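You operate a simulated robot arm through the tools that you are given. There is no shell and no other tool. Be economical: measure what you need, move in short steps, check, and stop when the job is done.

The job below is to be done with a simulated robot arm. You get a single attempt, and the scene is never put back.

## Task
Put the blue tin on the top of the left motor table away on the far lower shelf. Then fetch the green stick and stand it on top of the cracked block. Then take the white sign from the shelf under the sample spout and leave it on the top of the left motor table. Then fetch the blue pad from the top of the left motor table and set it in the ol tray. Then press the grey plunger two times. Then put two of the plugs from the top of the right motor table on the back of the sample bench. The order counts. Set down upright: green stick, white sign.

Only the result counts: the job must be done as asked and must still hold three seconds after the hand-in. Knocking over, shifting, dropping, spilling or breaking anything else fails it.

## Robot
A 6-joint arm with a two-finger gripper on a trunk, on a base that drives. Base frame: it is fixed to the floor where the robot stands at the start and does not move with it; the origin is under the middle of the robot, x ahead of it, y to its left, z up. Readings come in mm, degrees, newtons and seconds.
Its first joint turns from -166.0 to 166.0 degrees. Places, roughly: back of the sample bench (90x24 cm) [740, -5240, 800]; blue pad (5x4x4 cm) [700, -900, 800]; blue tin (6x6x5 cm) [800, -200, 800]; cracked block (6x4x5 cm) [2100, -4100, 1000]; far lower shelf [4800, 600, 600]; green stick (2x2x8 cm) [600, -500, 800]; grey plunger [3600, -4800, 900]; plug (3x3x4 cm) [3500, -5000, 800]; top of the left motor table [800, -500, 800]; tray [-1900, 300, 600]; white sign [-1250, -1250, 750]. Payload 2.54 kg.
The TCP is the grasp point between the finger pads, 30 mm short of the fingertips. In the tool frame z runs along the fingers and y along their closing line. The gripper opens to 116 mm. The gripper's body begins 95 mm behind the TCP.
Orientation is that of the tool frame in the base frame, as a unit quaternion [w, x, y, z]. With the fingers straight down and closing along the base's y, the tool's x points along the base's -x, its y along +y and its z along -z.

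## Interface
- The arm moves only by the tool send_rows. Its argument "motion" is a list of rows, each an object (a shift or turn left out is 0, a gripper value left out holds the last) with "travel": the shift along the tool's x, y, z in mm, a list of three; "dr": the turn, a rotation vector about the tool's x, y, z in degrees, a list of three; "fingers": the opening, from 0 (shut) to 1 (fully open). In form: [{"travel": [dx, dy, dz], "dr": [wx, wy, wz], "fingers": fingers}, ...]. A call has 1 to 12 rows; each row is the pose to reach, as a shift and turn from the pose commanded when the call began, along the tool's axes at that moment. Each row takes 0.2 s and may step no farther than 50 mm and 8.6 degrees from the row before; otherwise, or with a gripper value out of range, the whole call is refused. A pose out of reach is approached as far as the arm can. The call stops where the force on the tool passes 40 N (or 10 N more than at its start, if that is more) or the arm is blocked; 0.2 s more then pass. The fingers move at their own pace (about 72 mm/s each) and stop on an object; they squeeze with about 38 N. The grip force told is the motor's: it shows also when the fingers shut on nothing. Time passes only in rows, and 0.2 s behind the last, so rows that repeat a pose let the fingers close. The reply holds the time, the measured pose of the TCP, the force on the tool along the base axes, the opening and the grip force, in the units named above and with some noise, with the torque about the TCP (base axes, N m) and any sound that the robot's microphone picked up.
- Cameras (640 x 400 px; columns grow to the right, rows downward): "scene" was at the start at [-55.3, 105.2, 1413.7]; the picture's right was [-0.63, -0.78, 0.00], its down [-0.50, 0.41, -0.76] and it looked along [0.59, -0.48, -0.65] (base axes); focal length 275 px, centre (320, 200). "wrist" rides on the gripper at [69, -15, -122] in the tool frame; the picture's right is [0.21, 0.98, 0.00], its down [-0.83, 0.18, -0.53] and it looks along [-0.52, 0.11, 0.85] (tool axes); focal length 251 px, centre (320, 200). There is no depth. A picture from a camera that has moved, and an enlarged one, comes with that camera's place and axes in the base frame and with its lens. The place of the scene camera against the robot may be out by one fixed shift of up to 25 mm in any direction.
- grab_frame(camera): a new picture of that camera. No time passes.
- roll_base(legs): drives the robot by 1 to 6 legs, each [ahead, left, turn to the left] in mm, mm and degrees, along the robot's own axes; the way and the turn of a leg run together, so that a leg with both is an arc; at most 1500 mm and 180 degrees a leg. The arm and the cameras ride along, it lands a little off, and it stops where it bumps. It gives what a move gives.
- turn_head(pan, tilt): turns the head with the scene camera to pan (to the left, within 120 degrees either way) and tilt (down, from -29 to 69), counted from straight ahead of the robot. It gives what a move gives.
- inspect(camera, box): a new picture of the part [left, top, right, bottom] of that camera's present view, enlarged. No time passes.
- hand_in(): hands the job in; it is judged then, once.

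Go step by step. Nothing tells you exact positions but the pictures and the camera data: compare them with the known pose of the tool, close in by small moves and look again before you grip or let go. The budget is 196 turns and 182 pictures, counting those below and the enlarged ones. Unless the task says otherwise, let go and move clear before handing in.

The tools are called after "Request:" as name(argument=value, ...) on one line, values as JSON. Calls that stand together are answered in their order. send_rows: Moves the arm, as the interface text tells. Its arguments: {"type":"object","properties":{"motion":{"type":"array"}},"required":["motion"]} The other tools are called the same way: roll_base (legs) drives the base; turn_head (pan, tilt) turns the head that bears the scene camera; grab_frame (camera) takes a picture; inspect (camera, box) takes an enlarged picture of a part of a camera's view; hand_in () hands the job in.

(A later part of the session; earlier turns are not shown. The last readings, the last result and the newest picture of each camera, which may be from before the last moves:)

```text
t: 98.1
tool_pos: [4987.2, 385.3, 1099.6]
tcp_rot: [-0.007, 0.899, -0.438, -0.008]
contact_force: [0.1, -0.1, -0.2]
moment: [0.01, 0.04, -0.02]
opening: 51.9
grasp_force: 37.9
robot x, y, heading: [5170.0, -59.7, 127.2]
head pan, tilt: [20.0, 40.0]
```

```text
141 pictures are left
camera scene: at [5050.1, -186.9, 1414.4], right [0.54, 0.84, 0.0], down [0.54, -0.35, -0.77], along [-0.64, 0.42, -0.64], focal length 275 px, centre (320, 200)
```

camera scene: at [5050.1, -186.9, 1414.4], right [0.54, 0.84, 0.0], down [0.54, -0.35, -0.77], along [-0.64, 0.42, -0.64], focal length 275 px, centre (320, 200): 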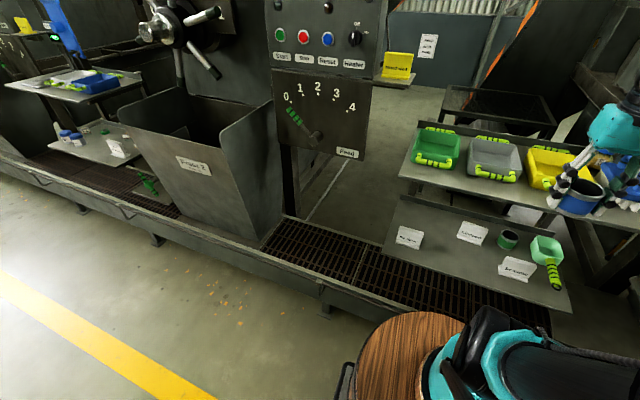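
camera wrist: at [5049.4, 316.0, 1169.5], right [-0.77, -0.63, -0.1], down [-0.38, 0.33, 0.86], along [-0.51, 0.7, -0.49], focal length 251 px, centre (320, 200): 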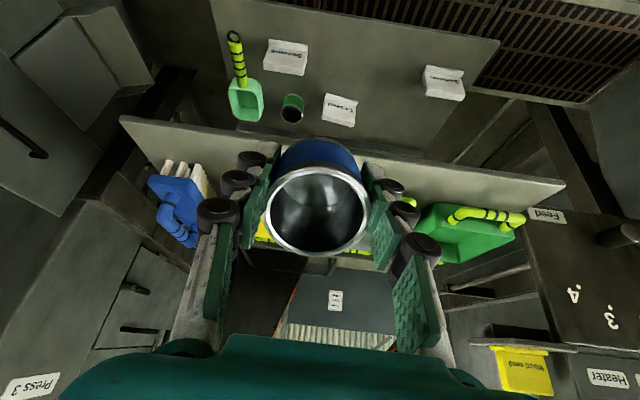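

Request:
send_rows(motion=[{"travel": [-5, 7, 48]}, {"travel": [-10, 14, 96]}, {"travel": [-15, 21, 144]}, {"travel": [-20, 28, 192]}, {"travel": [-25, 35, 240]}, {"travel": [-30, 42, 288]}, {"travel": [-35, 48, 336]}])

Request:
send_rows(motion=[{"dr": [0, -7.5, 0]}, {"dr": [0, -15, 0]}, {"dr": [0, -22.5, 0]}, {"dr": [0, -30, 0]}])

Request:
grab_frame(camera="wrist")

Request:
grab_frame(camera="scene")

```text
t: 99.7
tool_pos: [4924.1, 390.2, 764.7]
tcp_rot: [-0.007, 0.899, -0.438, -0.009]
contact_force: [1.4, -0.4, -0.8]
moment: [0.05, 0.01, -0.02]
opening: 51.9
grasp_force: 37.6
robot x, y, heading: [5169.6, -53.2, 127.1]
head pan, tilt: [20.0, 40.0]
```

```text
t: 100.9
tool_pos: [4913.5, 415.1, 796.0]
tcp_rot: [-0.12, 0.866, -0.42, -0.242]
contact_force: [1.0, -0.5, -0.6]
moment: [0.03, -0.02, 0.01]
opening: 52.2
grasp_force: 37.9
out of reach, approached as far as the arm can: row 3, 4
robot x, y, heading: [5169.4, -57.0, 127.4]
head pan, tilt: [20.0, 40.0]
stopped in row 4: the arm was blocked; the commanded pose is now the measured one
```

```text
140 pictures are left
camera wrist: at [5000.9, 329.4, 863.6], right [-0.65, -0.75, -0.12], down [-0.41, 0.22, 0.88], along [-0.63, 0.63, -0.45], focal length 251 px, centre (320, 200)
```

wrist: 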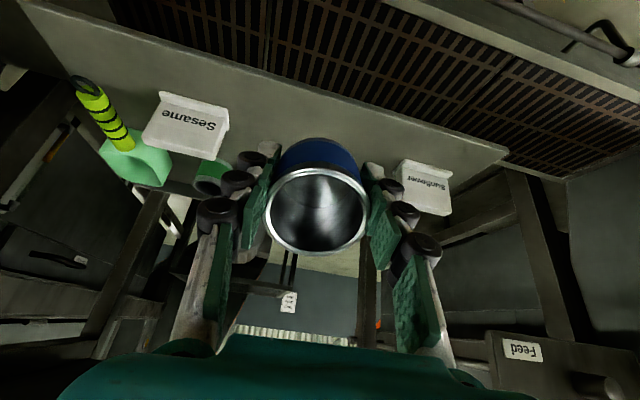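

```text
139 pictures are left
camera scene: at [5050.1, -186.7, 1414.4], right [0.54, 0.84, 0.0], down [0.54, -0.35, -0.77], along [-0.64, 0.42, -0.64], focal length 275 px, centre (320, 200)
```

scene: 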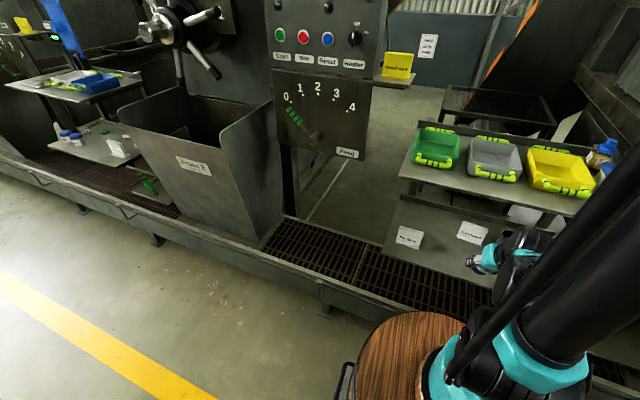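

Orientation reached 31° tilt. Now lower and slide the tin in under the upper shelf.

Request:
send_rows(motion=[{"travel": [12, 0, 36]}, {"travel": [24, 0, 72]}, {"travel": [36, 0, 107]}])

Request:
grab_frame(camera="wrist")

```text
t: 101.7
tool_pos: [4900.0, 437.2, 790.2]
tcp_rot: [-0.12, 0.866, -0.42, -0.241]
contact_force: [0.9, 0.6, -1.0]
moment: [-0.03, -0.02, -0.04]
opening: 52.1
grasp_force: 37.9
out of reach, approached as far as the arm can: row 1, 2, 3
robot x, y, heading: [5167.0, -54.0, 127.2]
head pan, tilt: [20.0, 40.0]
```

```text
138 pictures are left
camera wrist: at [4988.2, 351.4, 858.4], right [-0.65, -0.75, -0.12], down [-0.41, 0.22, 0.88], along [-0.63, 0.63, -0.45], focal length 251 px, centre (320, 200)
```

wrist: 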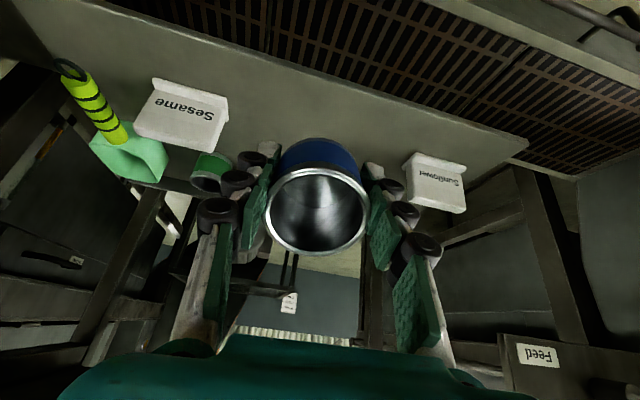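

The arm is too folded here; backing the base 200 mm will help.

Request:
roll_base(legs=[[-200, 0, -2]])

Request:
send_rows(motion=[{"travel": [-35, 0, 10]}, {"travel": [-70, 0, 20]}, {"travel": [-110, 0, 30]}, {"travel": [-150, 0, 40]}])

```text
t: 103.3
tool_pos: [5034.7, 285.4, 789.7]
tcp_rot: [-0.124, 0.859, -0.435, -0.24]
contact_force: [0.0, 0.0, -0.4]
moment: [0.0, 0.04, -0.03]
opening: 52.0
grasp_force: 37.6
robot x, y, heading: [5285.1, -213.9, 125.2]
head pan, tilt: [20.0, 40.0]
```

```text
t: 104.3
tool_pos: [4947.2, 405.2, 833.7]
tcp_rot: [-0.125, 0.859, -0.435, -0.24]
contact_force: [-0.1, -1.1, -0.7]
moment: [-0.03, -0.01, 0.01]
opening: 51.8
grasp_force: 37.8
robot x, y, heading: [5287.5, -216.8, 125.4]
head pan, tilt: [20.0, 40.0]
```

Request:
send_rows(motion=[{"travel": [13, 8, 38]}, {"travel": [25, 16, 75]}, {"travel": [37, 24, 112]}, {"travel": [49, 30, 150]}])

Request:
grab_frame(camera="wrist")

Request:
grab_frame(camera="scene")

```text
t: 105.3
tool_pos: [4892.3, 434.2, 726.6]
tcp_rot: [-0.124, 0.86, -0.435, -0.238]
contact_force: [1.1, -0.8, -0.2]
moment: [0.0, -0.02, 0.0]
opening: 52.0
grasp_force: 37.8
out of reach, approached as far as the arm can: row 3, 4
robot x, y, heading: [5287.1, -217.6, 125.2]
head pan, tilt: [20.0, 40.0]
```

```text
137 pictures are left
camera wrist: at [4977.1, 345.2, 794.5], right [-0.68, -0.72, -0.12], down [-0.41, 0.24, 0.88], along [-0.61, 0.65, -0.46], focal length 251 px, centre (320, 200)
```

wrist: 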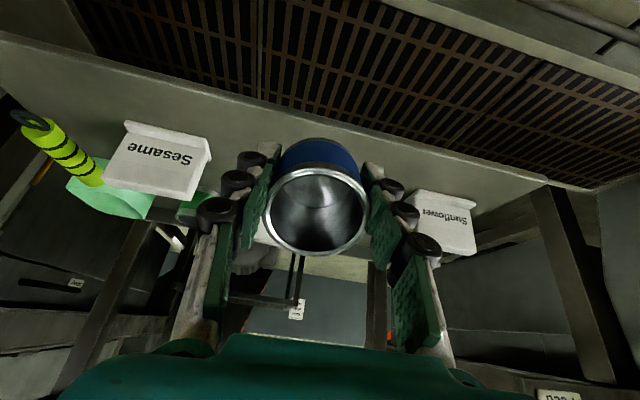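

```text
136 pictures are left
camera scene: at [5163.2, -343.3, 1414.4], right [0.57, 0.82, 0.0], down [0.53, -0.37, -0.77], along [-0.63, 0.44, -0.64], focal length 275 px, centre (320, 200)
```

scene: 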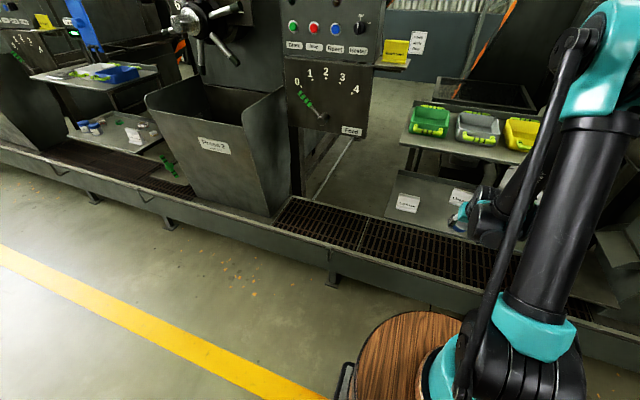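

Request:
send_rows(motion=[{"travel": [-26, 1, 16]}, {"travel": [-52, 3, 31]}, {"travel": [-90, 5, 55]}, {"travel": [-90, 5, 70]}, {"travel": [-85, 5, 85]}, {"travel": [-80, 5, 98]}])

Request:
grab_frame(camera="wrist")

```text
t: 106.7
tool_pos: [4816.5, 527.7, 681.0]
tcp_rot: [-0.124, 0.859, -0.434, -0.24]
contact_force: [0.9, -0.4, 0.2]
moment: [0.02, 0.0, 0.0]
opening: 52.0
grasp_force: 37.9
robot x, y, heading: [5287.6, -215.4, 125.4]
head pan, tilt: [20.0, 40.0]
```

```text
135 pictures are left
camera wrist: at [4901.1, 439.2, 750.3], right [-0.68, -0.72, -0.12], down [-0.4, 0.24, 0.88], along [-0.61, 0.65, -0.45], focal length 251 px, centre (320, 200)
```

wrist: 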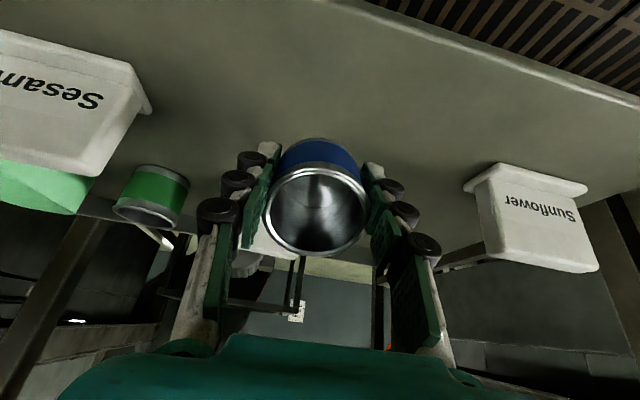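

Request:
send_rows(motion=[{"travel": [5, 0, 8.5]}, {"travel": [10, 0, 17]}])

Request:
send_rows(motion=[{"travel": [2, 0, 3.4]}])

Request:
send_rows(motion=[{"travel": [2, 0, 3.4]}])

```text
t: 107.3
tool_pos: [4817.7, 528.4, 662.6]
tcp_rot: [-0.125, 0.859, -0.435, -0.24]
contact_force: [0.3, 1.4, -0.8]
moment: [-0.01, -0.03, 0.0]
opening: 52.2
grasp_force: 38.0
robot x, y, heading: [5290.7, -215.3, 125.2]
head pan, tilt: [20.0, 40.0]
```

```text
t: 107.7
tool_pos: [4817.4, 528.8, 658.4]
tcp_rot: [-0.126, 0.859, -0.435, -0.239]
contact_force: [-0.2, -0.7, 18.7]
moment: [0.06, 0.12, 0.01]
opening: 52.1
grasp_force: 38.1
robot x, y, heading: [5287.3, -216.6, 125.2]
head pan, tilt: [20.0, 40.0]
```

```text
t: 108.1
tool_pos: [4817.3, 529.6, 654.7]
tcp_rot: [-0.125, 0.859, -0.435, -0.24]
contact_force: [-1.1, 2.1, 30.8]
moment: [0.18, 0.19, -0.03]
opening: 52.3
grasp_force: 38.4
robot x, y, heading: [5288.5, -214.6, 125.2]
head pan, tilt: [20.0, 40.0]
```

Request:
grab_frame(camera="wrist")

```text
134 pictures are left
camera wrist: at [4901.6, 440.1, 723.3], right [-0.68, -0.72, -0.12], down [-0.4, 0.23, 0.88], along [-0.61, 0.65, -0.45], focal length 251 px, centre (320, 200)
```

wrist: 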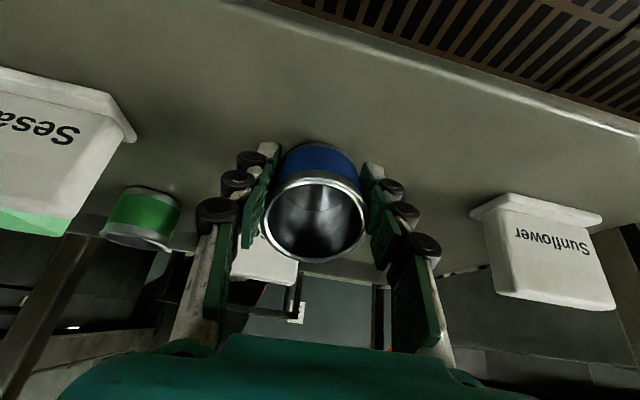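

The tin is rotating upright passively against the shelf; pressing a little more.

Request:
send_rows(motion=[{"travel": [1.5, 0, 2.5]}])

Request:
grab_frame(camera="wrist")

```text
t: 108.5
tool_pos: [4815.9, 529.2, 653.5]
tcp_rot: [-0.126, 0.858, -0.436, -0.24]
contact_force: [2.2, -2.5, 22.0]
moment: [-0.03, 0.03, 0.01]
opening: 52.0
grasp_force: 37.9
robot x, y, heading: [5290.2, -215.6, 125.2]
head pan, tilt: [20.0, 40.0]
stopped in row 1: the force on the tool passed its limit at 43 N (the readings are from after the stop); the commanded pose is now the measured one
```

```text
133 pictures are left
camera wrist: at [4901.8, 440.0, 721.2], right [-0.68, -0.72, -0.12], down [-0.4, 0.23, 0.89], along [-0.61, 0.65, -0.45], focal length 251 px, centre (320, 200)
```

wrist: 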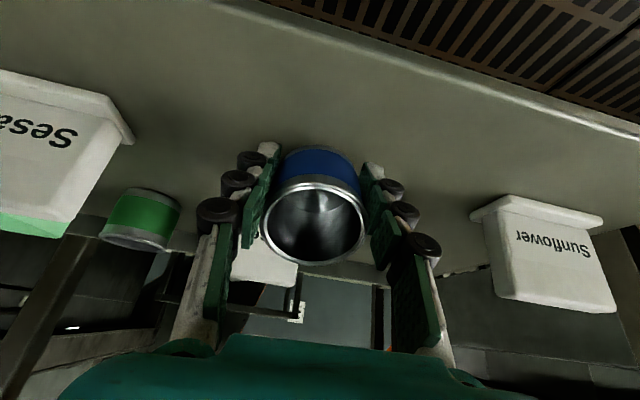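

Good enough: now open gently.

Request:
send_rows(motion=[{"fingers": 0.5}, {"fingers": 0.55}, {"fingers": 0.6}, {"fingers": 0.65}])

Request:
grab_frame(camera="wrist")

```text
t: 109.5
tool_pos: [4816.1, 530.0, 653.4]
tcp_rot: [-0.125, 0.858, -0.436, -0.24]
contact_force: [0.0, -0.4, 0.5]
moment: [-0.04, -0.02, -0.04]
opening: 75.2
grasp_force: 0.0
robot x, y, heading: [5287.4, -213.4, 125.2]
head pan, tilt: [20.0, 40.0]
```

```text
132 pictures are left
camera wrist: at [4901.4, 440.6, 720.2], right [-0.68, -0.72, -0.12], down [-0.4, 0.23, 0.88], along [-0.61, 0.65, -0.45], focal length 251 px, centre (320, 200)
```

wrist: 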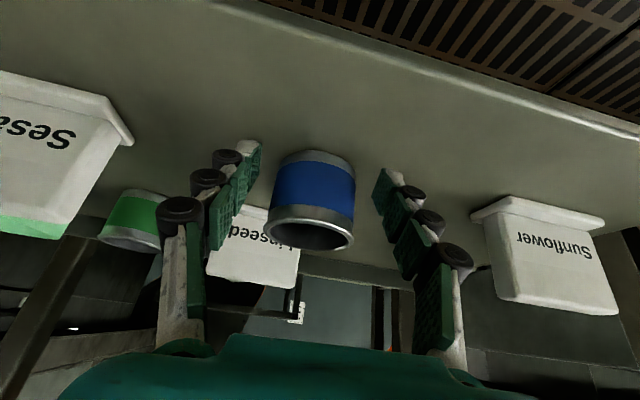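

Tin stands upright on the far lower shelf. Retract along the tool axis.

Request:
send_rows(motion=[{"travel": [0, 0, -25]}, {"travel": [0, 0, -60]}, {"travel": [0, 0, -105]}, {"travel": [0, 0, -150]}, {"travel": [40, 0, -180]}, {"travel": [80, 0, -200]}, {"travel": [110, 0, -230]}])

Request:
grab_frame(camera="wrist")

```text
t: 111.1
tool_pos: [4942.7, 356.6, 790.6]
tcp_rot: [-0.125, 0.859, -0.435, -0.24]
contact_force: [0.1, 1.0, 0.8]
moment: [-0.02, -0.04, -0.02]
opening: 75.2
grasp_force: 0.1
robot x, y, heading: [5283.8, -217.6, 125.1]
head pan, tilt: [20.0, 40.0]
```

```text
131 pictures are left
camera wrist: at [5027.4, 267.2, 858.1], right [-0.68, -0.72, -0.12], down [-0.4, 0.23, 0.88], along [-0.61, 0.65, -0.45], focal length 251 px, centre (320, 200)
```

wrist: 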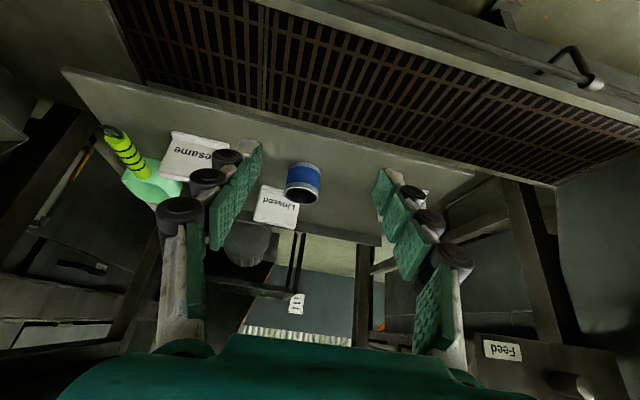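

Next: untilt, raise and retract the arm to carry pose.

Request:
send_rows(motion=[{"travel": [5, 0, -45], "dr": [0, 6.3, 0]}, {"travel": [10, 0, -90], "dr": [0, 12.6, 0]}, {"travel": [15, 0, -135], "dr": [0, 18.9, 0]}, {"travel": [20, 0, -180], "dr": [0, 25.2, 0]}, {"travel": [24, 0, -225], "dr": [0, 31.4, 0]}])

Request:
send_rows(motion=[{"travel": [10, -40, -5]}, {"travel": [30, -80, -10]}, {"travel": [50, -120, -20]}, {"travel": [75, -160, -20]}, {"travel": [100, -200, -20]}, {"travel": [125, -240, -20]}, {"travel": [140, -285, -20]}])

Request:
roll_base(legs=[[0, 0, 91], [1490, -100, 0], [1490, -100, 0], [1490, -100, 0]])

```text
t: 112.3
tool_pos: [5021.8, 244.6, 971.2]
tcp_rot: [-0.002, 0.892, -0.452, 0.001]
contact_force: [0.3, 0.2, -0.1]
moment: [0.0, -0.03, 0.0]
opening: 75.3
grasp_force: 0.1
robot x, y, heading: [5290.2, -216.2, 125.4]
head pan, tilt: [20.0, 40.0]
```

```text
t: 113.9
tool_pos: [5337.6, 300.7, 990.7]
tcp_rot: [-0.002, 0.892, -0.452, 0.0]
contact_force: [0.4, -0.2, 0.4]
moment: [0.04, -0.03, 0.0]
opening: 75.5
grasp_force: 0.1
robot x, y, heading: [5283.4, -214.5, 125.4]
head pan, tilt: [20.0, 40.0]
```

```text
t: 139.2
tool_pos: [920.8, -2473.4, 990.7]
tcp_rot: [-0.002, 0.953, 0.303, -0.001]
contact_force: [0.7, 0.5, 0.2]
moment: [0.0, 0.01, 0.01]
opening: 75.5
grasp_force: 0.1
robot x, y, heading: [1435.0, -2531.5, -145.7]
head pan, tilt: [20.0, 40.0]
```

Request:
roll_base(legs=[[0, 250, 0], [0, 0, 86.7], [-355, -809, 0], [-515, -58, 0], [-248, 50, 0]])

Request:
turn_head(pan=120, tilt=30)

Request:
grab_frame(camera="scene")

```text
t: 152.9
tool_pos: [229.6, -2680.7, 990.3]
tcp_rot: [-0.001, 0.494, 0.869, -0.002]
contact_force: [-0.3, -1.8, -0.3]
moment: [0.01, -0.02, -0.01]
opening: 75.6
grasp_force: 0.1
robot x, y, heading: [327.4, -2170.3, -60.4]
head pan, tilt: [20.0, 40.0]
```

```text
t: 154.7
tool_pos: [230.2, -2679.9, 989.5]
tcp_rot: [-0.001, 0.494, 0.869, -0.003]
contact_force: [1.1, 0.0, -0.1]
moment: [-0.04, -0.03, -0.02]
opening: 75.5
grasp_force: 0.1
robot x, y, heading: [327.6, -2170.1, -60.0]
head pan, tilt: [120.0, 30.0]
```

```text
130 pictures are left
camera scene: at [443.2, -1905.9, 1429.8], right [0.86, -0.5, 0.0], down [-0.25, -0.43, -0.87], along [0.44, 0.75, -0.5], focal length 275 px, centre (320, 200)
```

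scene: 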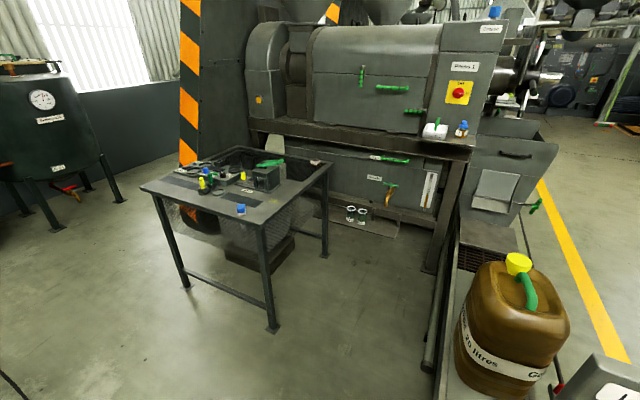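

Request:
roll_base(legs=[[-1148, 350, 0], [0, 0, 87], [73, 210, 0]])

Request:
turn_head(pan=10, tilt=45)

Request:
grab_frame(camera="scene")

Request:
grab_frame(camera="wrist")

```text
t: 165.8
tool_pos: [535.9, -893.2, 991.0]
tcp_rot: [0.0, -0.251, 0.968, -0.003]
contact_force: [-0.2, 1.8, -0.7]
moment: [0.05, 0.0, 0.01]
opening: 75.3
grasp_force: 0.1
robot x, y, heading: [32.9, -778.7, 28.1]
head pan, tilt: [120.0, 30.0]
```

```text
t: 167.7
tool_pos: [536.5, -892.1, 990.8]
tcp_rot: [0.001, -0.25, 0.968, -0.003]
contact_force: [0.4, 0.3, 0.1]
moment: [-0.03, 0.03, -0.03]
opening: 75.1
grasp_force: 0.1
robot x, y, heading: [29.3, -780.0, 27.9]
head pan, tilt: [10.0, 45.0]
```

```text
129 pictures are left
camera scene: at [-84.7, -644.5, 1407.2], right [0.62, -0.79, 0.0], down [-0.56, -0.44, -0.71], along [0.56, 0.44, -0.71], focal length 275 px, centre (320, 200)
```

scene: 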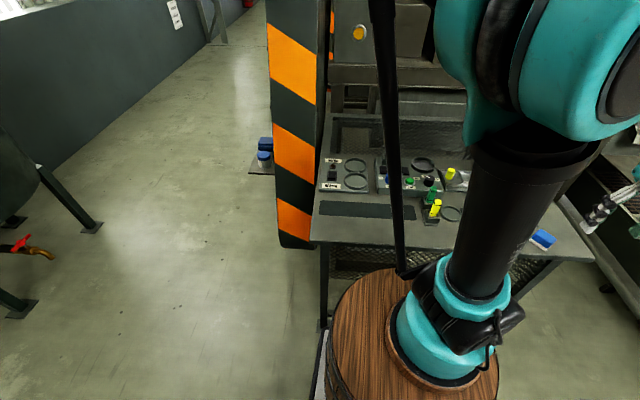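

```text
128 pictures are left
camera wrist: at [482.4, -937.8, 1112.5], right [-0.66, 0.75, -0.01], down [0.63, 0.56, 0.53], along [0.4, 0.35, -0.85], focal length 251 px, centre (320, 200)
```

wrist: 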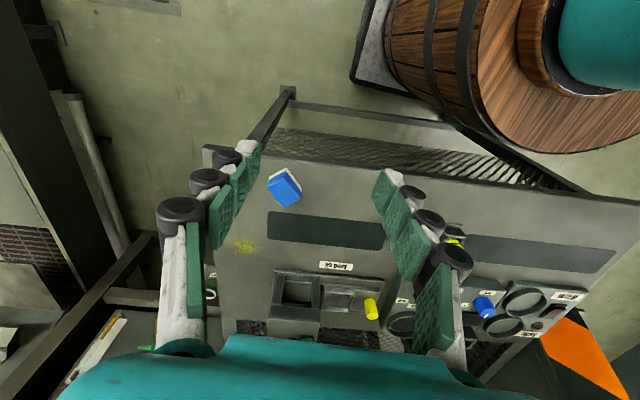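

Request:
send_rows(motion=[{"travel": [-10, 45, 0]}, {"travel": [-25, 90, 0]}, {"travel": [-40, 135, 0]}, {"travel": [-65, 175, 0]}, {"travel": [-95, 205, 0]}, {"travel": [-115, 225, 0]}, {"travel": [-125, 240, 0]}])

Request:
grab_frame(camera="wrist")

Request:
grab_frame(camera="scene")

```text
t: 169.3
tool_pos: [527.1, -621.8, 989.1]
tcp_rot: [0.001, -0.251, 0.968, -0.002]
contact_force: [0.1, 0.0, 0.9]
moment: [-0.02, 0.0, -0.04]
opening: 75.6
grasp_force: 0.0
robot x, y, heading: [26.4, -783.1, 28.4]
head pan, tilt: [10.0, 45.0]
```

```text
127 pictures are left
camera wrist: at [474.4, -666.9, 1111.3], right [-0.66, 0.75, -0.01], down [0.63, 0.56, 0.53], along [0.4, 0.35, -0.85], focal length 251 px, centre (320, 200)
```

wrist: 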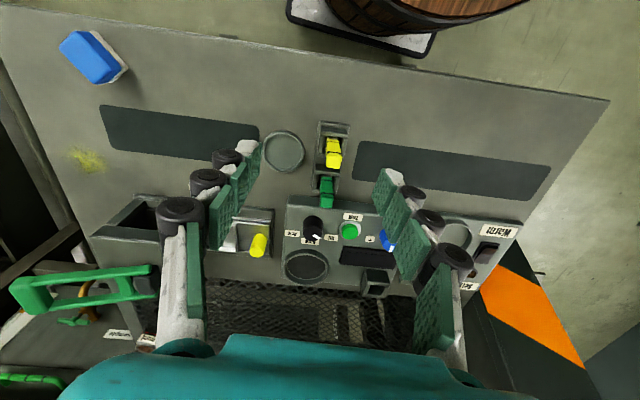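

```text
126 pictures are left
camera scene: at [-84.7, -644.6, 1407.2], right [0.62, -0.79, 0.0], down [-0.56, -0.44, -0.71], along [0.56, 0.44, -0.71], focal length 275 px, centre (320, 200)
```

scene: 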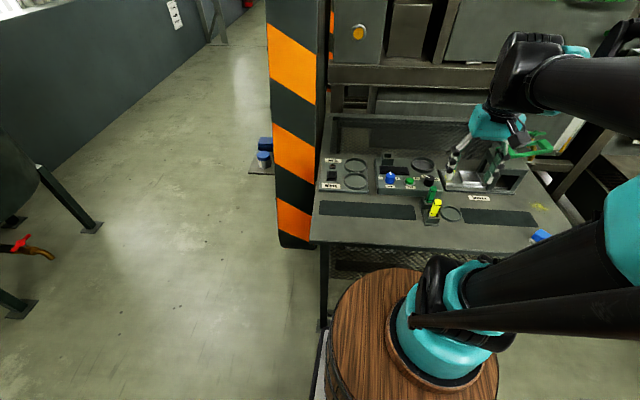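

Request:
inspect(camera="wrist", box=[270, 110, 390, 230])

```text
3.33 times, centred on (330, 170) of wrist
camera zoom: at [474.4, -666.9, 1111.3], right [-0.66, 0.75, -0.01], down [0.63, 0.56, 0.53], along [0.4, 0.35, -0.85], focal length 838 px, centre (287, 300)
```

zoom: 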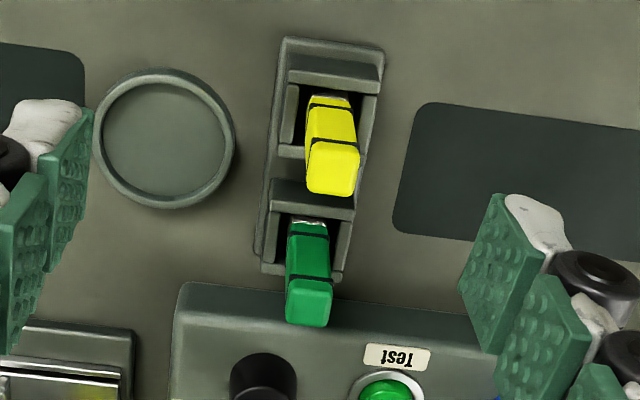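

Green stick top is near (597,-549,840). Moving above it.

Request:
send_rows(motion=[{"travel": [-35, 10, 30]}, {"travel": [-70, 20, 60]}, {"travel": [-97, 30, 95]}])

Request:
grab_frame(camera="wrist")

```text
t: 170.1
tool_pos: [597.1, -548.6, 894.3]
tcp_rot: [0.001, -0.251, 0.968, -0.002]
contact_force: [-1.1, 0.0, -0.4]
moment: [0.04, -0.04, 0.03]
opening: 75.2
grasp_force: 0.0
robot x, y, heading: [32.2, -777.3, 27.7]
head pan, tilt: [10.0, 45.0]
```

```text
124 pictures are left
camera wrist: at [544.5, -592.6, 1016.4], right [-0.66, 0.75, -0.01], down [0.63, 0.56, 0.53], along [0.4, 0.35, -0.85], focal length 251 px, centre (320, 200)
```

wrist: 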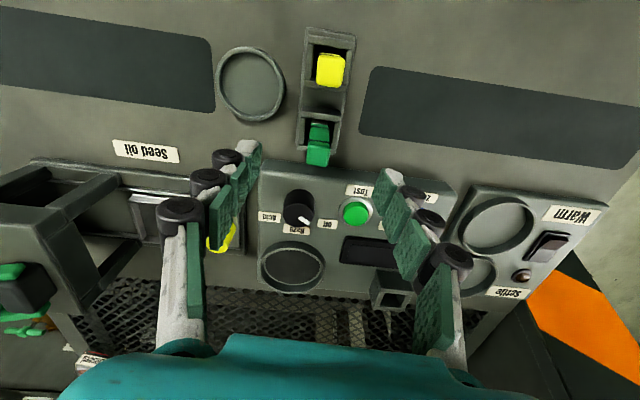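

Request:
send_rows(motion=[{"travel": [-2, 1, 30]}, {"travel": [-2, 1, 50]}])

Request:
grab_frame(camera="wrist")

```text
t: 170.7
tool_pos: [599.1, -547.8, 844.1]
tcp_rot: [0.001, -0.25, 0.968, -0.002]
contact_force: [-1.2, 0.6, -0.6]
moment: [-0.01, 0.02, -0.02]
opening: 75.2
grasp_force: 0.0
robot x, y, heading: [24.1, -783.0, 28.1]
head pan, tilt: [10.0, 45.0]
```

```text
123 pictures are left
camera wrist: at [547.1, -592.3, 965.8], right [-0.66, 0.75, -0.01], down [0.63, 0.56, 0.53], along [0.4, 0.35, -0.85], focal length 251 px, centre (320, 200)
```

wrist: 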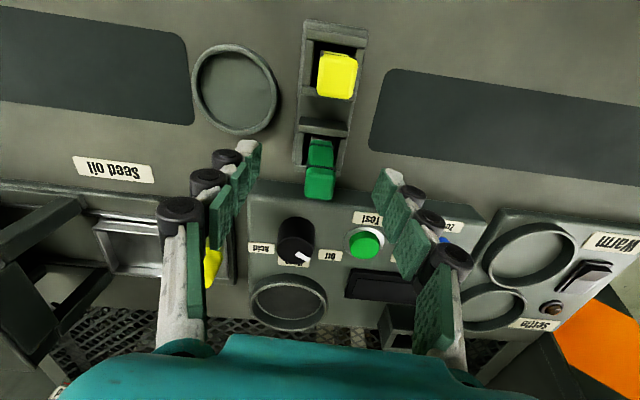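

Request:
send_rows(motion=[{"travel": [2, 0, 15]}, {"travel": [2, 0, 15], "fingers": 0.1}, {"travel": [2, 0, 15], "fingers": 0.1}, {"travel": [2, 0, 15], "fingers": 0.1}, {"travel": [2, 0, 15], "fingers": 0.1}])

Request:
grab_frame(camera="wrist")

```text
t: 171.9
tool_pos: [598.2, -549.0, 829.2]
tcp_rot: [0.0, -0.251, 0.968, -0.002]
contact_force: [-0.2, 0.4, -0.4]
moment: [0.0, -0.02, -0.03]
opening: 15.7
grasp_force: 37.7
robot x, y, heading: [27.4, -777.5, 28.1]
head pan, tilt: [10.0, 45.0]
```

```text
122 pictures are left
camera wrist: at [545.3, -593.7, 951.2], right [-0.66, 0.75, -0.01], down [0.63, 0.56, 0.53], along [0.4, 0.35, -0.85], focal length 251 px, centre (320, 200)
```

wrist: 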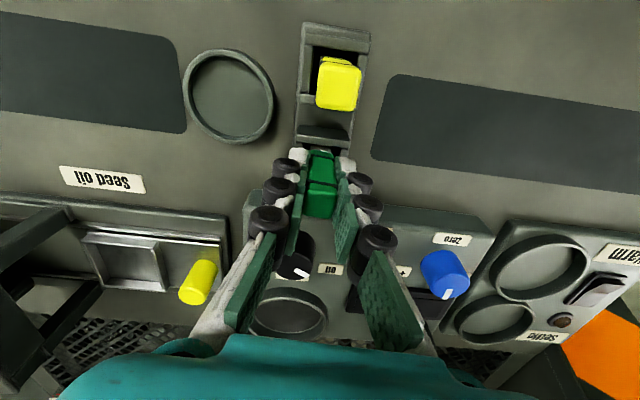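

Stick gripped. Lift straight up and check.

Request:
send_rows(motion=[{"travel": [0, 0, -25]}, {"travel": [0, 0, -60]}, {"travel": [0, 0, -100]}, {"travel": [0, 0, -145]}, {"travel": [0, 0, -190]}, {"travel": [35, -25, -200]}, {"travel": [70, -60, -200]}, {"travel": [100, -100, -200]}, {"travel": [130, -140, -200]}, {"travel": [160, -180, -200]}, {"travel": [185, -220, -200]}, {"travel": [200, -260, -200]}])

Request:
grab_frame(camera="wrist")

Request:
turn_head(pan=-20, tilt=30)

Request:
grab_frame(camera="scene")

```text
t: 174.5
tool_pos: [547.7, -873.3, 1028.6]
tcp_rot: [-0.001, -0.25, 0.968, -0.003]
contact_force: [-0.9, 0.5, 0.2]
moment: [0.01, -0.02, -0.03]
opening: 15.5
grasp_force: 38.2
robot x, y, heading: [29.2, -780.6, 28.0]
head pan, tilt: [10.0, 45.0]
```

```text
121 pictures are left
camera wrist: at [494.7, -917.4, 1151.3], right [-0.66, 0.75, -0.01], down [0.63, 0.56, 0.53], along [0.4, 0.35, -0.85], focal length 251 px, centre (320, 200)
```

wrist: 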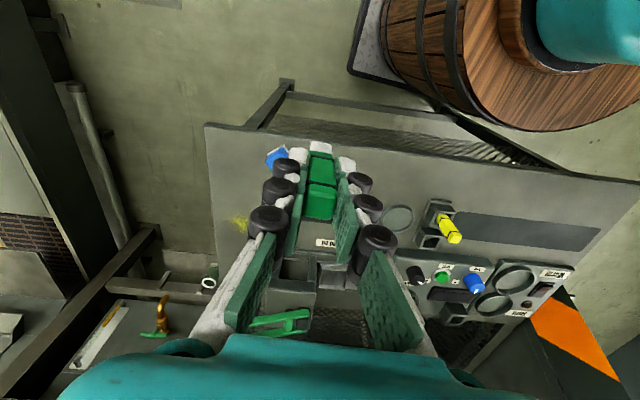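

```text
t: 175.4
tool_pos: [548.7, -872.3, 1028.8]
tcp_rot: [0.0, -0.25, 0.968, -0.002]
contact_force: [-0.5, 0.4, -0.5]
moment: [-0.01, 0.02, 0.0]
opening: 15.6
grasp_force: 37.8
robot x, y, heading: [29.3, -778.5, 28.1]
head pan, tilt: [-20.0, 30.0]
```

```text
120 pictures are left
camera scene: at [-59.2, -682.0, 1429.7], right [0.14, -0.99, 0.0], down [-0.5, -0.07, -0.87], along [0.86, 0.12, -0.5], focal length 275 px, centre (320, 200)
```

scene: 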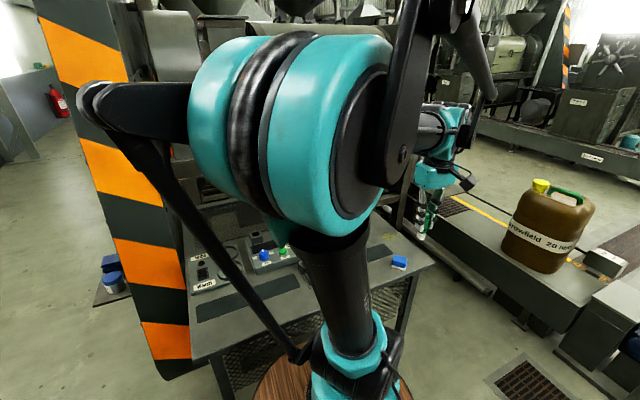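

Now drive to the cracked block by retracing the route.

Request:
roll_base(legs=[[-73, -210, 0], [0, 0, -88], [1148, -350, 0], [775, -17, 0]])

Request:
turn_head(pan=40, tilt=25)

Request:
grab_frame(camera="scene")

```text
t: 190.2
tool_pos: [620.7, -3353.7, 1029.3]
tcp_rot: [-0.001, 0.49, 0.872, -0.002]
contact_force: [0.2, -0.1, 0.2]
moment: [0.0, 0.04, -0.02]
opening: 15.5
grasp_force: 38.4
robot x, y, heading: [696.1, -2834.5, -59.3]
head pan, tilt: [-20.0, 30.0]
```

```text
t: 191.6
tool_pos: [620.8, -3353.5, 1029.2]
tcp_rot: [-0.002, 0.491, 0.871, -0.002]
contact_force: [-0.5, -1.0, 0.3]
moment: [0.0, -0.03, -0.02]
opening: 15.6
grasp_force: 37.8
robot x, y, heading: [695.3, -2832.2, -59.9]
head pan, tilt: [40.0, 25.0]
```

```text
119 pictures are left
camera scene: at [848.3, -2674.3, 1437.7], right [-0.34, -0.94, 0.0], down [-0.4, 0.14, -0.91], along [0.85, -0.31, -0.42], focal length 275 px, centre (320, 200)
```

scene: 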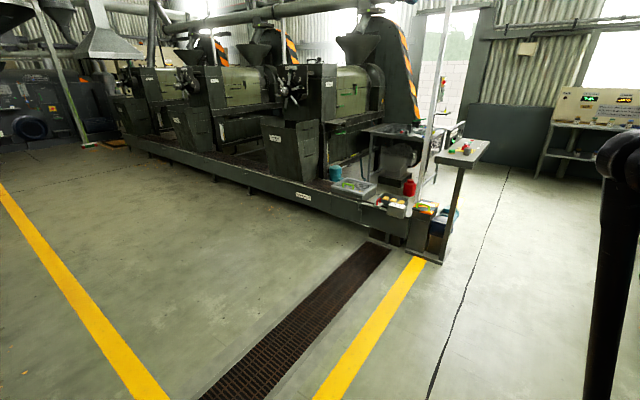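

Request:
inspect(camera="scene", box=[330, 110, 510, 260])

```text
2.67 times, centred on (420, 185) of scene
camera zoom: at [848.3, -2674.3, 1437.7], right [-0.34, -0.94, 0.0], down [-0.4, 0.14, -0.91], along [0.85, -0.31, -0.42], focal length 732 px, centre (53, 240)
```

zoom: 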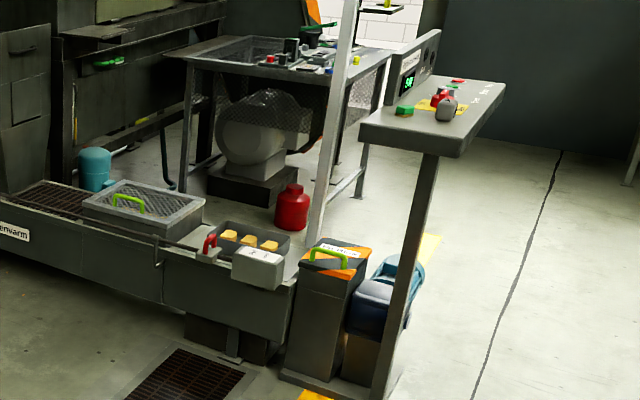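

Request:
roll_base(legs=[[1172, 185, 0], [0, 0, 33]])

Request:
turn_head(pan=15, tilt=30)

Request:
grab_frame(camera="scene")

Request:
grab_frame(camera="wrist")

```text
t: 199.2
tool_pos: [1671.4, -4215.4, 1028.6]
tcp_rot: [-0.001, 0.218, 0.976, -0.002]
contact_force: [0.2, 1.2, -0.2]
moment: [-0.02, 0.05, -0.03]
opening: 15.5
grasp_force: 38.9
robot x, y, heading: [1443.5, -3738.8, -26.3]
head pan, tilt: [40.0, 25.0]
```

```text
t: 200.0
tool_pos: [1671.5, -4216.5, 1030.2]
tcp_rot: [-0.001, 0.217, 0.976, -0.003]
contact_force: [0.4, -0.1, 0.0]
moment: [-0.01, 0.01, 0.04]
opening: 15.6
grasp_force: 38.5
robot x, y, heading: [1441.0, -3741.8, -25.8]
head pan, tilt: [15.0, 30.0]
```

```text
117 pictures are left
camera scene: at [1488.5, -3561.7, 1429.8], right [-0.19, -0.98, 0.0], down [-0.49, 0.1, -0.87], along [0.85, -0.16, -0.5], focal length 275 px, centre (320, 200)
```

scene: 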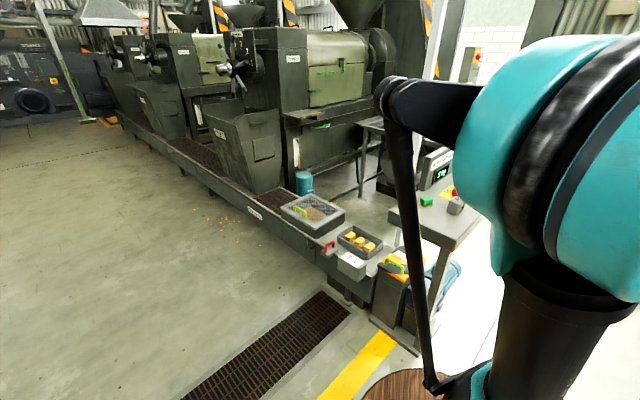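

```text
116 pictures are left
camera wrist: at [1603.7, -4198.2, 1151.2], right [0.22, 0.98, -0.01], down [0.83, -0.18, 0.53], along [0.52, -0.12, -0.85], focal length 251 px, centre (320, 200)
```

wrist: 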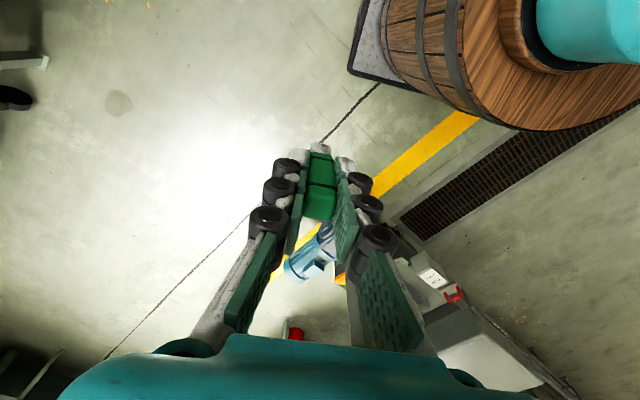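

Request:
inspect(camera="scene", box=[380, 130, 490, 260])

Request:
turn_head(pan=-30, tilt=30)

Request:
grab_frame(camera="scene")

```text
3.08 times, centred on (435, 195) of scene
camera zoom: at [1488.5, -3561.7, 1429.8], right [-0.19, -0.98, 0.0], down [-0.49, 0.1, -0.87], along [0.85, -0.16, -0.5], focal length 845 px, centre (-34, 215)
```

zoom: 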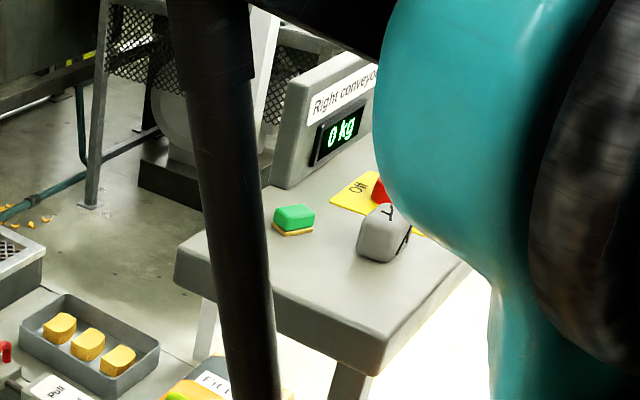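

```text
t: 201.2
tool_pos: [1671.7, -4216.1, 1029.7]
tcp_rot: [-0.001, 0.218, 0.976, -0.003]
contact_force: [0.4, 0.6, 0.4]
moment: [0.04, -0.03, 0.0]
opening: 15.5
grasp_force: 38.1
robot x, y, heading: [1439.5, -3740.9, -25.8]
head pan, tilt: [-30.0, 30.0]
```

```text
114 pictures are left
camera scene: at [1450.3, -3619.4, 1429.8], right [-0.83, -0.56, 0.0], down [-0.28, 0.41, -0.87], along [0.48, -0.72, -0.5], focal length 275 px, centre (320, 200)
```

scene: 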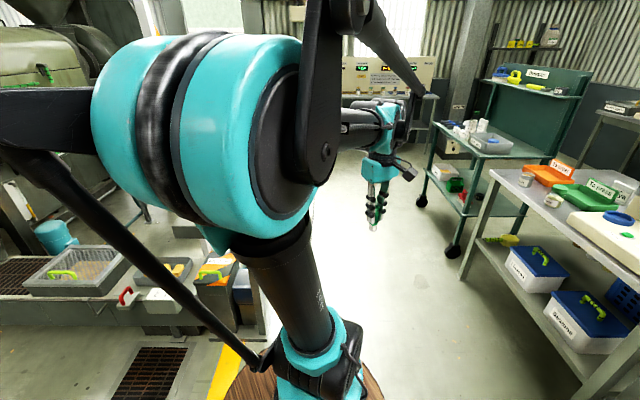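

Cracked block is at about (2081,-4072), top ≈1036, on the right conveyor console. Raise and approach for a close look.

Request:
send_rows(motion=[{"travel": [0, 0, -45]}, {"travel": [0, 20, -90]}, {"travel": [-10, 55, -120]}, {"travel": [-20, 100, -130]}, {"travel": [-40, 140, -130]}, {"travel": [-60, 180, -130]}, {"travel": [-90, 215, -130]}, {"travel": [-115, 245, -130]}, {"travel": [-145, 267, -130]}])

Request:
grab_frame(camera="wrist")

Request:
turn_head(pan=20, tilt=30)

Request:
grab_frame(camera="scene")

```text
t: 203.2
tool_pos: [1914.5, -4033.7, 1157.0]
tcp_rot: [0.0, 0.217, 0.976, -0.002]
contact_force: [0.3, -0.3, -0.2]
moment: [0.02, -0.01, -0.01]
opening: 15.4
grasp_force: 38.4
robot x, y, heading: [1446.2, -3743.1, -26.2]
head pan, tilt: [-30.0, 30.0]
```

```text
113 pictures are left
camera wrist: at [1847.1, -4015.9, 1279.0], right [0.22, 0.98, -0.01], down [0.83, -0.18, 0.53], along [0.52, -0.12, -0.85], focal length 251 px, centre (320, 200)
```

wrist: 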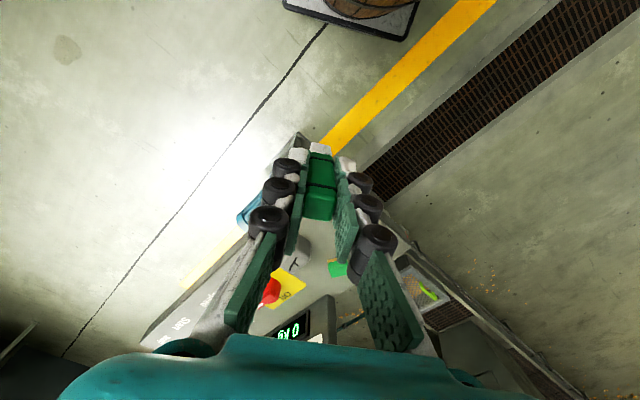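

```text
t: 204.3
tool_pos: [1916.4, -4034.2, 1156.8]
tcp_rot: [0.0, 0.218, 0.976, -0.003]
contact_force: [0.9, 0.4, 0.4]
moment: [0.03, 0.01, -0.02]
opening: 15.7
grasp_force: 38.2
robot x, y, heading: [1444.7, -3738.7, -26.0]
head pan, tilt: [20.0, 30.0]
```

```text
112 pictures are left
camera scene: at [1489.7, -3554.0, 1429.8], right [-0.11, -0.99, 0.0], down [-0.5, 0.05, -0.87], along [0.86, -0.09, -0.5], focal length 275 px, centre (320, 200)
```

scene: 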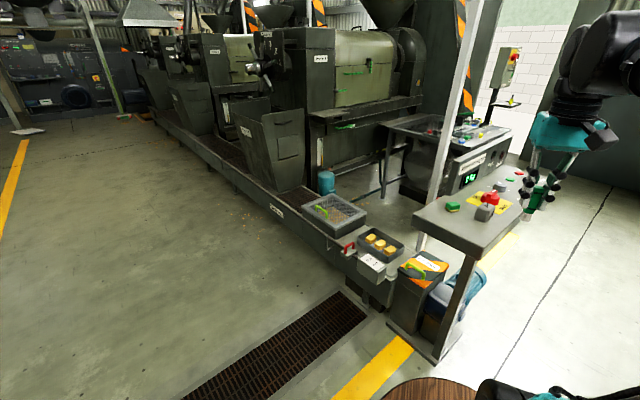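

Request:
inspect(camera="scene", box=[430, 130, 590, 260])

Request:
inspect(camera="wrist", box=[210, 200, 400, 340])

```text
3.08 times, centred on (510, 195) of scene
camera zoom: at [1489.7, -3554.0, 1429.8], right [-0.11, -0.99, 0.0], down [-0.5, 0.05, -0.87], along [0.86, -0.09, -0.5], focal length 845 px, centre (-265, 215)
```

zoom: 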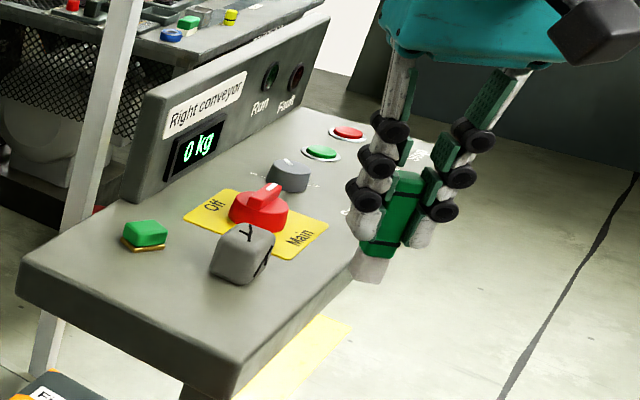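

```text
2.86 times, centred on (305, 270) of wrist
camera zoom: at [1846.9, -4016.4, 1278.9], right [0.22, 0.98, -0.01], down [0.83, -0.18, 0.53], along [0.52, -0.12, -0.85], focal length 718 px, centre (363, 0)
```

zoom: 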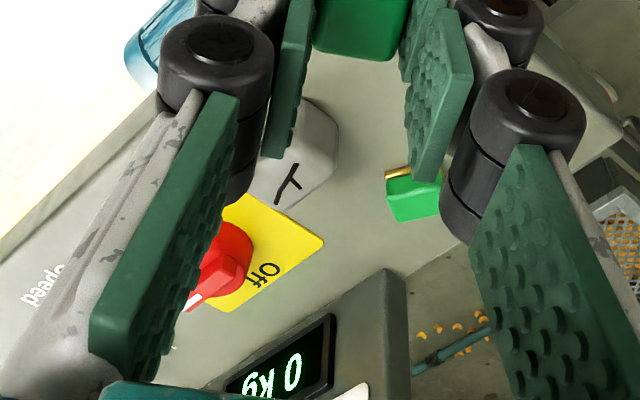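

Request:
send_rows(motion=[{"travel": [-20, -25, 0]}, {"travel": [-40, -60, 0]}])

Request:
inspect(camera="wrist", box=[210, 140, 430, 300])

```text
t: 204.9
tool_pos: [1926.5, -4105.8, 1157.9]
tcp_rot: [-0.001, 0.217, 0.976, -0.002]
contact_force: [-0.2, 0.0, -1.4]
moment: [-0.01, -0.03, -0.03]
opening: 15.6
grasp_force: 37.9
robot x, y, heading: [1444.7, -3739.7, -26.1]
head pan, tilt: [20.0, 30.0]
```

```text
2.50 times, centred on (320, 220) of wrist
camera zoom: at [1857.7, -4087.4, 1279.6], right [0.22, 0.98, -0.01], down [0.83, -0.18, 0.53], along [0.52, -0.12, -0.85], focal length 629 px, centre (320, 150)
```

zoom: 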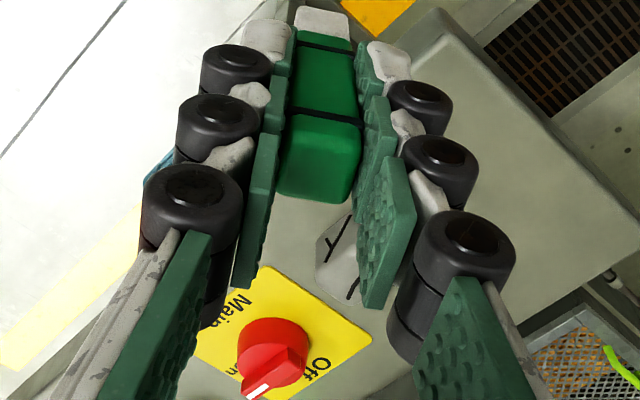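

Request:
send_rows(motion=[{"travel": [10, 25, 0]}])

Request:
inspect(camera="wrist", box=[250, 180, 390, 280])

```text
t: 205.3
tool_pos: [1928.7, -4079.1, 1157.2]
tcp_rot: [0.0, 0.217, 0.976, -0.003]
contact_force: [0.5, 0.2, -0.5]
moment: [-0.01, -0.01, -0.01]
opening: 15.5
grasp_force: 37.7
robot x, y, heading: [1439.1, -3738.4, -26.0]
head pan, tilt: [20.0, 30.0]
```

```text
4.00 times, centred on (320, 230) of wrist
camera zoom: at [1859.8, -4060.6, 1279.5], right [0.22, 0.98, -0.01], down [0.83, -0.18, 0.53], along [0.52, -0.12, -0.85], focal length 1006 px, centre (320, 80)
```

zoom: 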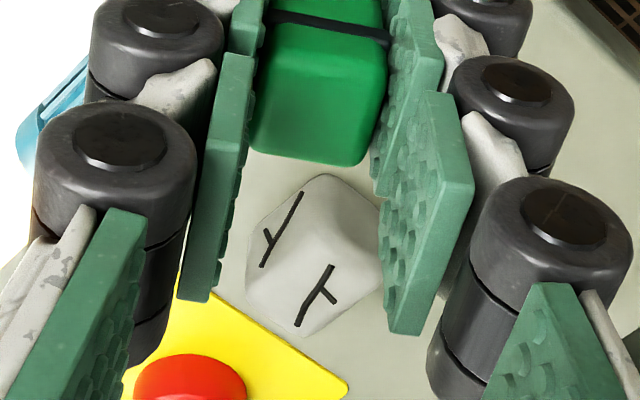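

The block's cracked top shows well; rays agree on the top around (2135,-4125, ~985). I'll move closer and lower to refine.

Request:
send_rows(motion=[{"travel": [-40, 8, 10]}, {"travel": [-80, 16, 20]}, {"travel": [-110, 20, 30]}])

Request:
inspect(camera="wrist", box=[220, 80, 420, 240])

Request:
inspect(camera="scene", box=[430, 130, 590, 260])

```text
t: 206.1
tool_pos: [2036.9, -4108.3, 1128.4]
tcp_rot: [-0.002, 0.217, 0.976, -0.002]
contact_force: [-0.9, 0.4, -0.8]
moment: [0.0, -0.04, 0.01]
opening: 15.8
grasp_force: 38.0
robot x, y, heading: [1442.1, -3742.0, -26.1]
head pan, tilt: [20.0, 30.0]
```

```text
2.50 times, centred on (320, 160) of wrist
camera zoom: at [1967.6, -4090.0, 1249.9], right [0.22, 0.98, -0.01], down [0.83, -0.18, 0.53], along [0.52, -0.12, -0.85], focal length 629 px, centre (320, 300)
```

zoom: 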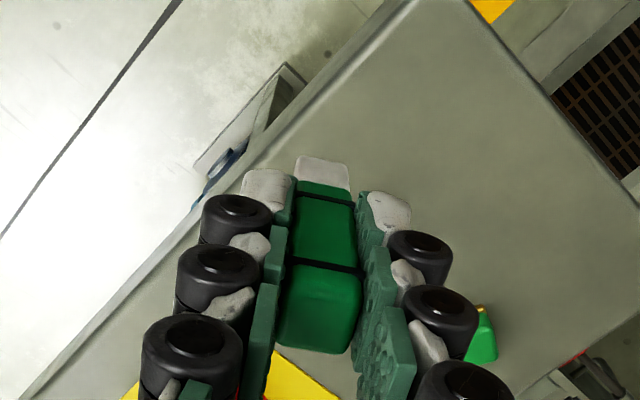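

```text
3.08 times, centred on (510, 195) of scene
camera zoom: at [1489.3, -3553.7, 1429.8], right [-0.1, -0.99, 0.0], down [-0.5, 0.05, -0.87], along [0.86, -0.09, -0.5], focal length 845 px, centre (-265, 215)
```

zoom: 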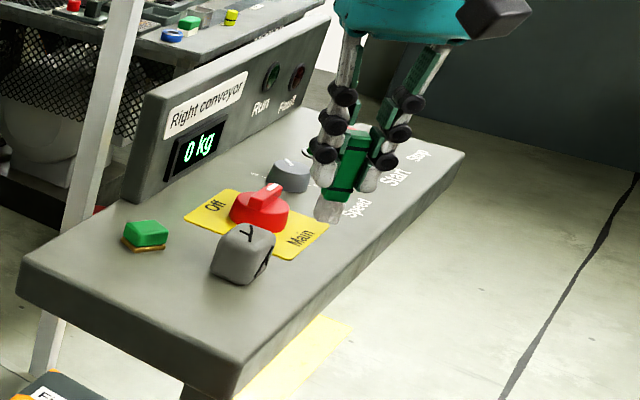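

Request:
send_rows(motion=[{"travel": [-40, 10, 10]}, {"travel": [-80, 20, 20]}, {"travel": [-102, 26, 30]}])

Request:
inspect(camera="wrist", box=[220, 80, 420, 240])

Request:
inspect(camera="scene", box=[430, 130, 590, 260])

```text
t: 206.9
tool_pos: [2141.3, -4126.5, 1098.4]
tcp_rot: [0.0, 0.218, 0.976, -0.002]
contact_force: [-0.8, 0.6, 0.8]
moment: [-0.04, 0.0, 0.01]
opening: 15.6
grasp_force: 38.6
robot x, y, heading: [1444.6, -3744.3, -26.0]
head pan, tilt: [20.0, 30.0]
```

```text
2.50 times, centred on (320, 160) of wrist
camera zoom: at [2071.9, -4109.1, 1220.0], right [0.22, 0.98, -0.01], down [0.83, -0.18, 0.53], along [0.52, -0.12, -0.85], focal length 629 px, centre (320, 300)
```

zoom: 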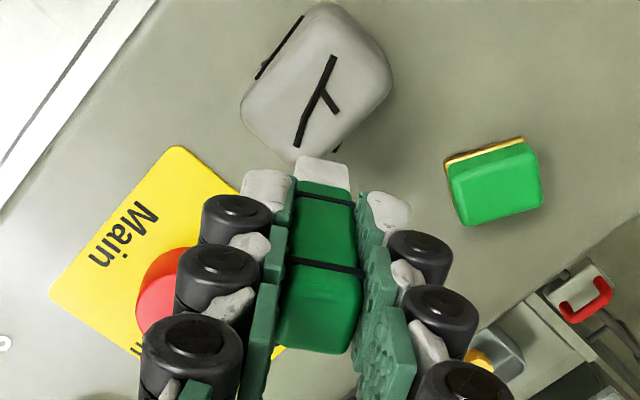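

```text
3.08 times, centred on (510, 195) of scene
camera zoom: at [1489.4, -3553.8, 1429.8], right [-0.1, -0.99, 0.0], down [-0.5, 0.05, -0.87], along [0.86, -0.09, -0.5], focal length 845 px, centre (-265, 215)
```

zoom: 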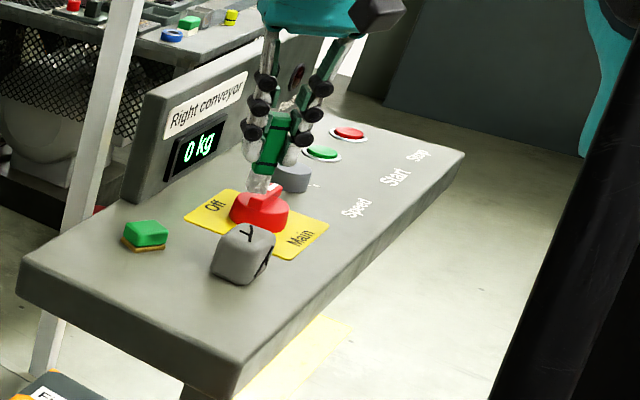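

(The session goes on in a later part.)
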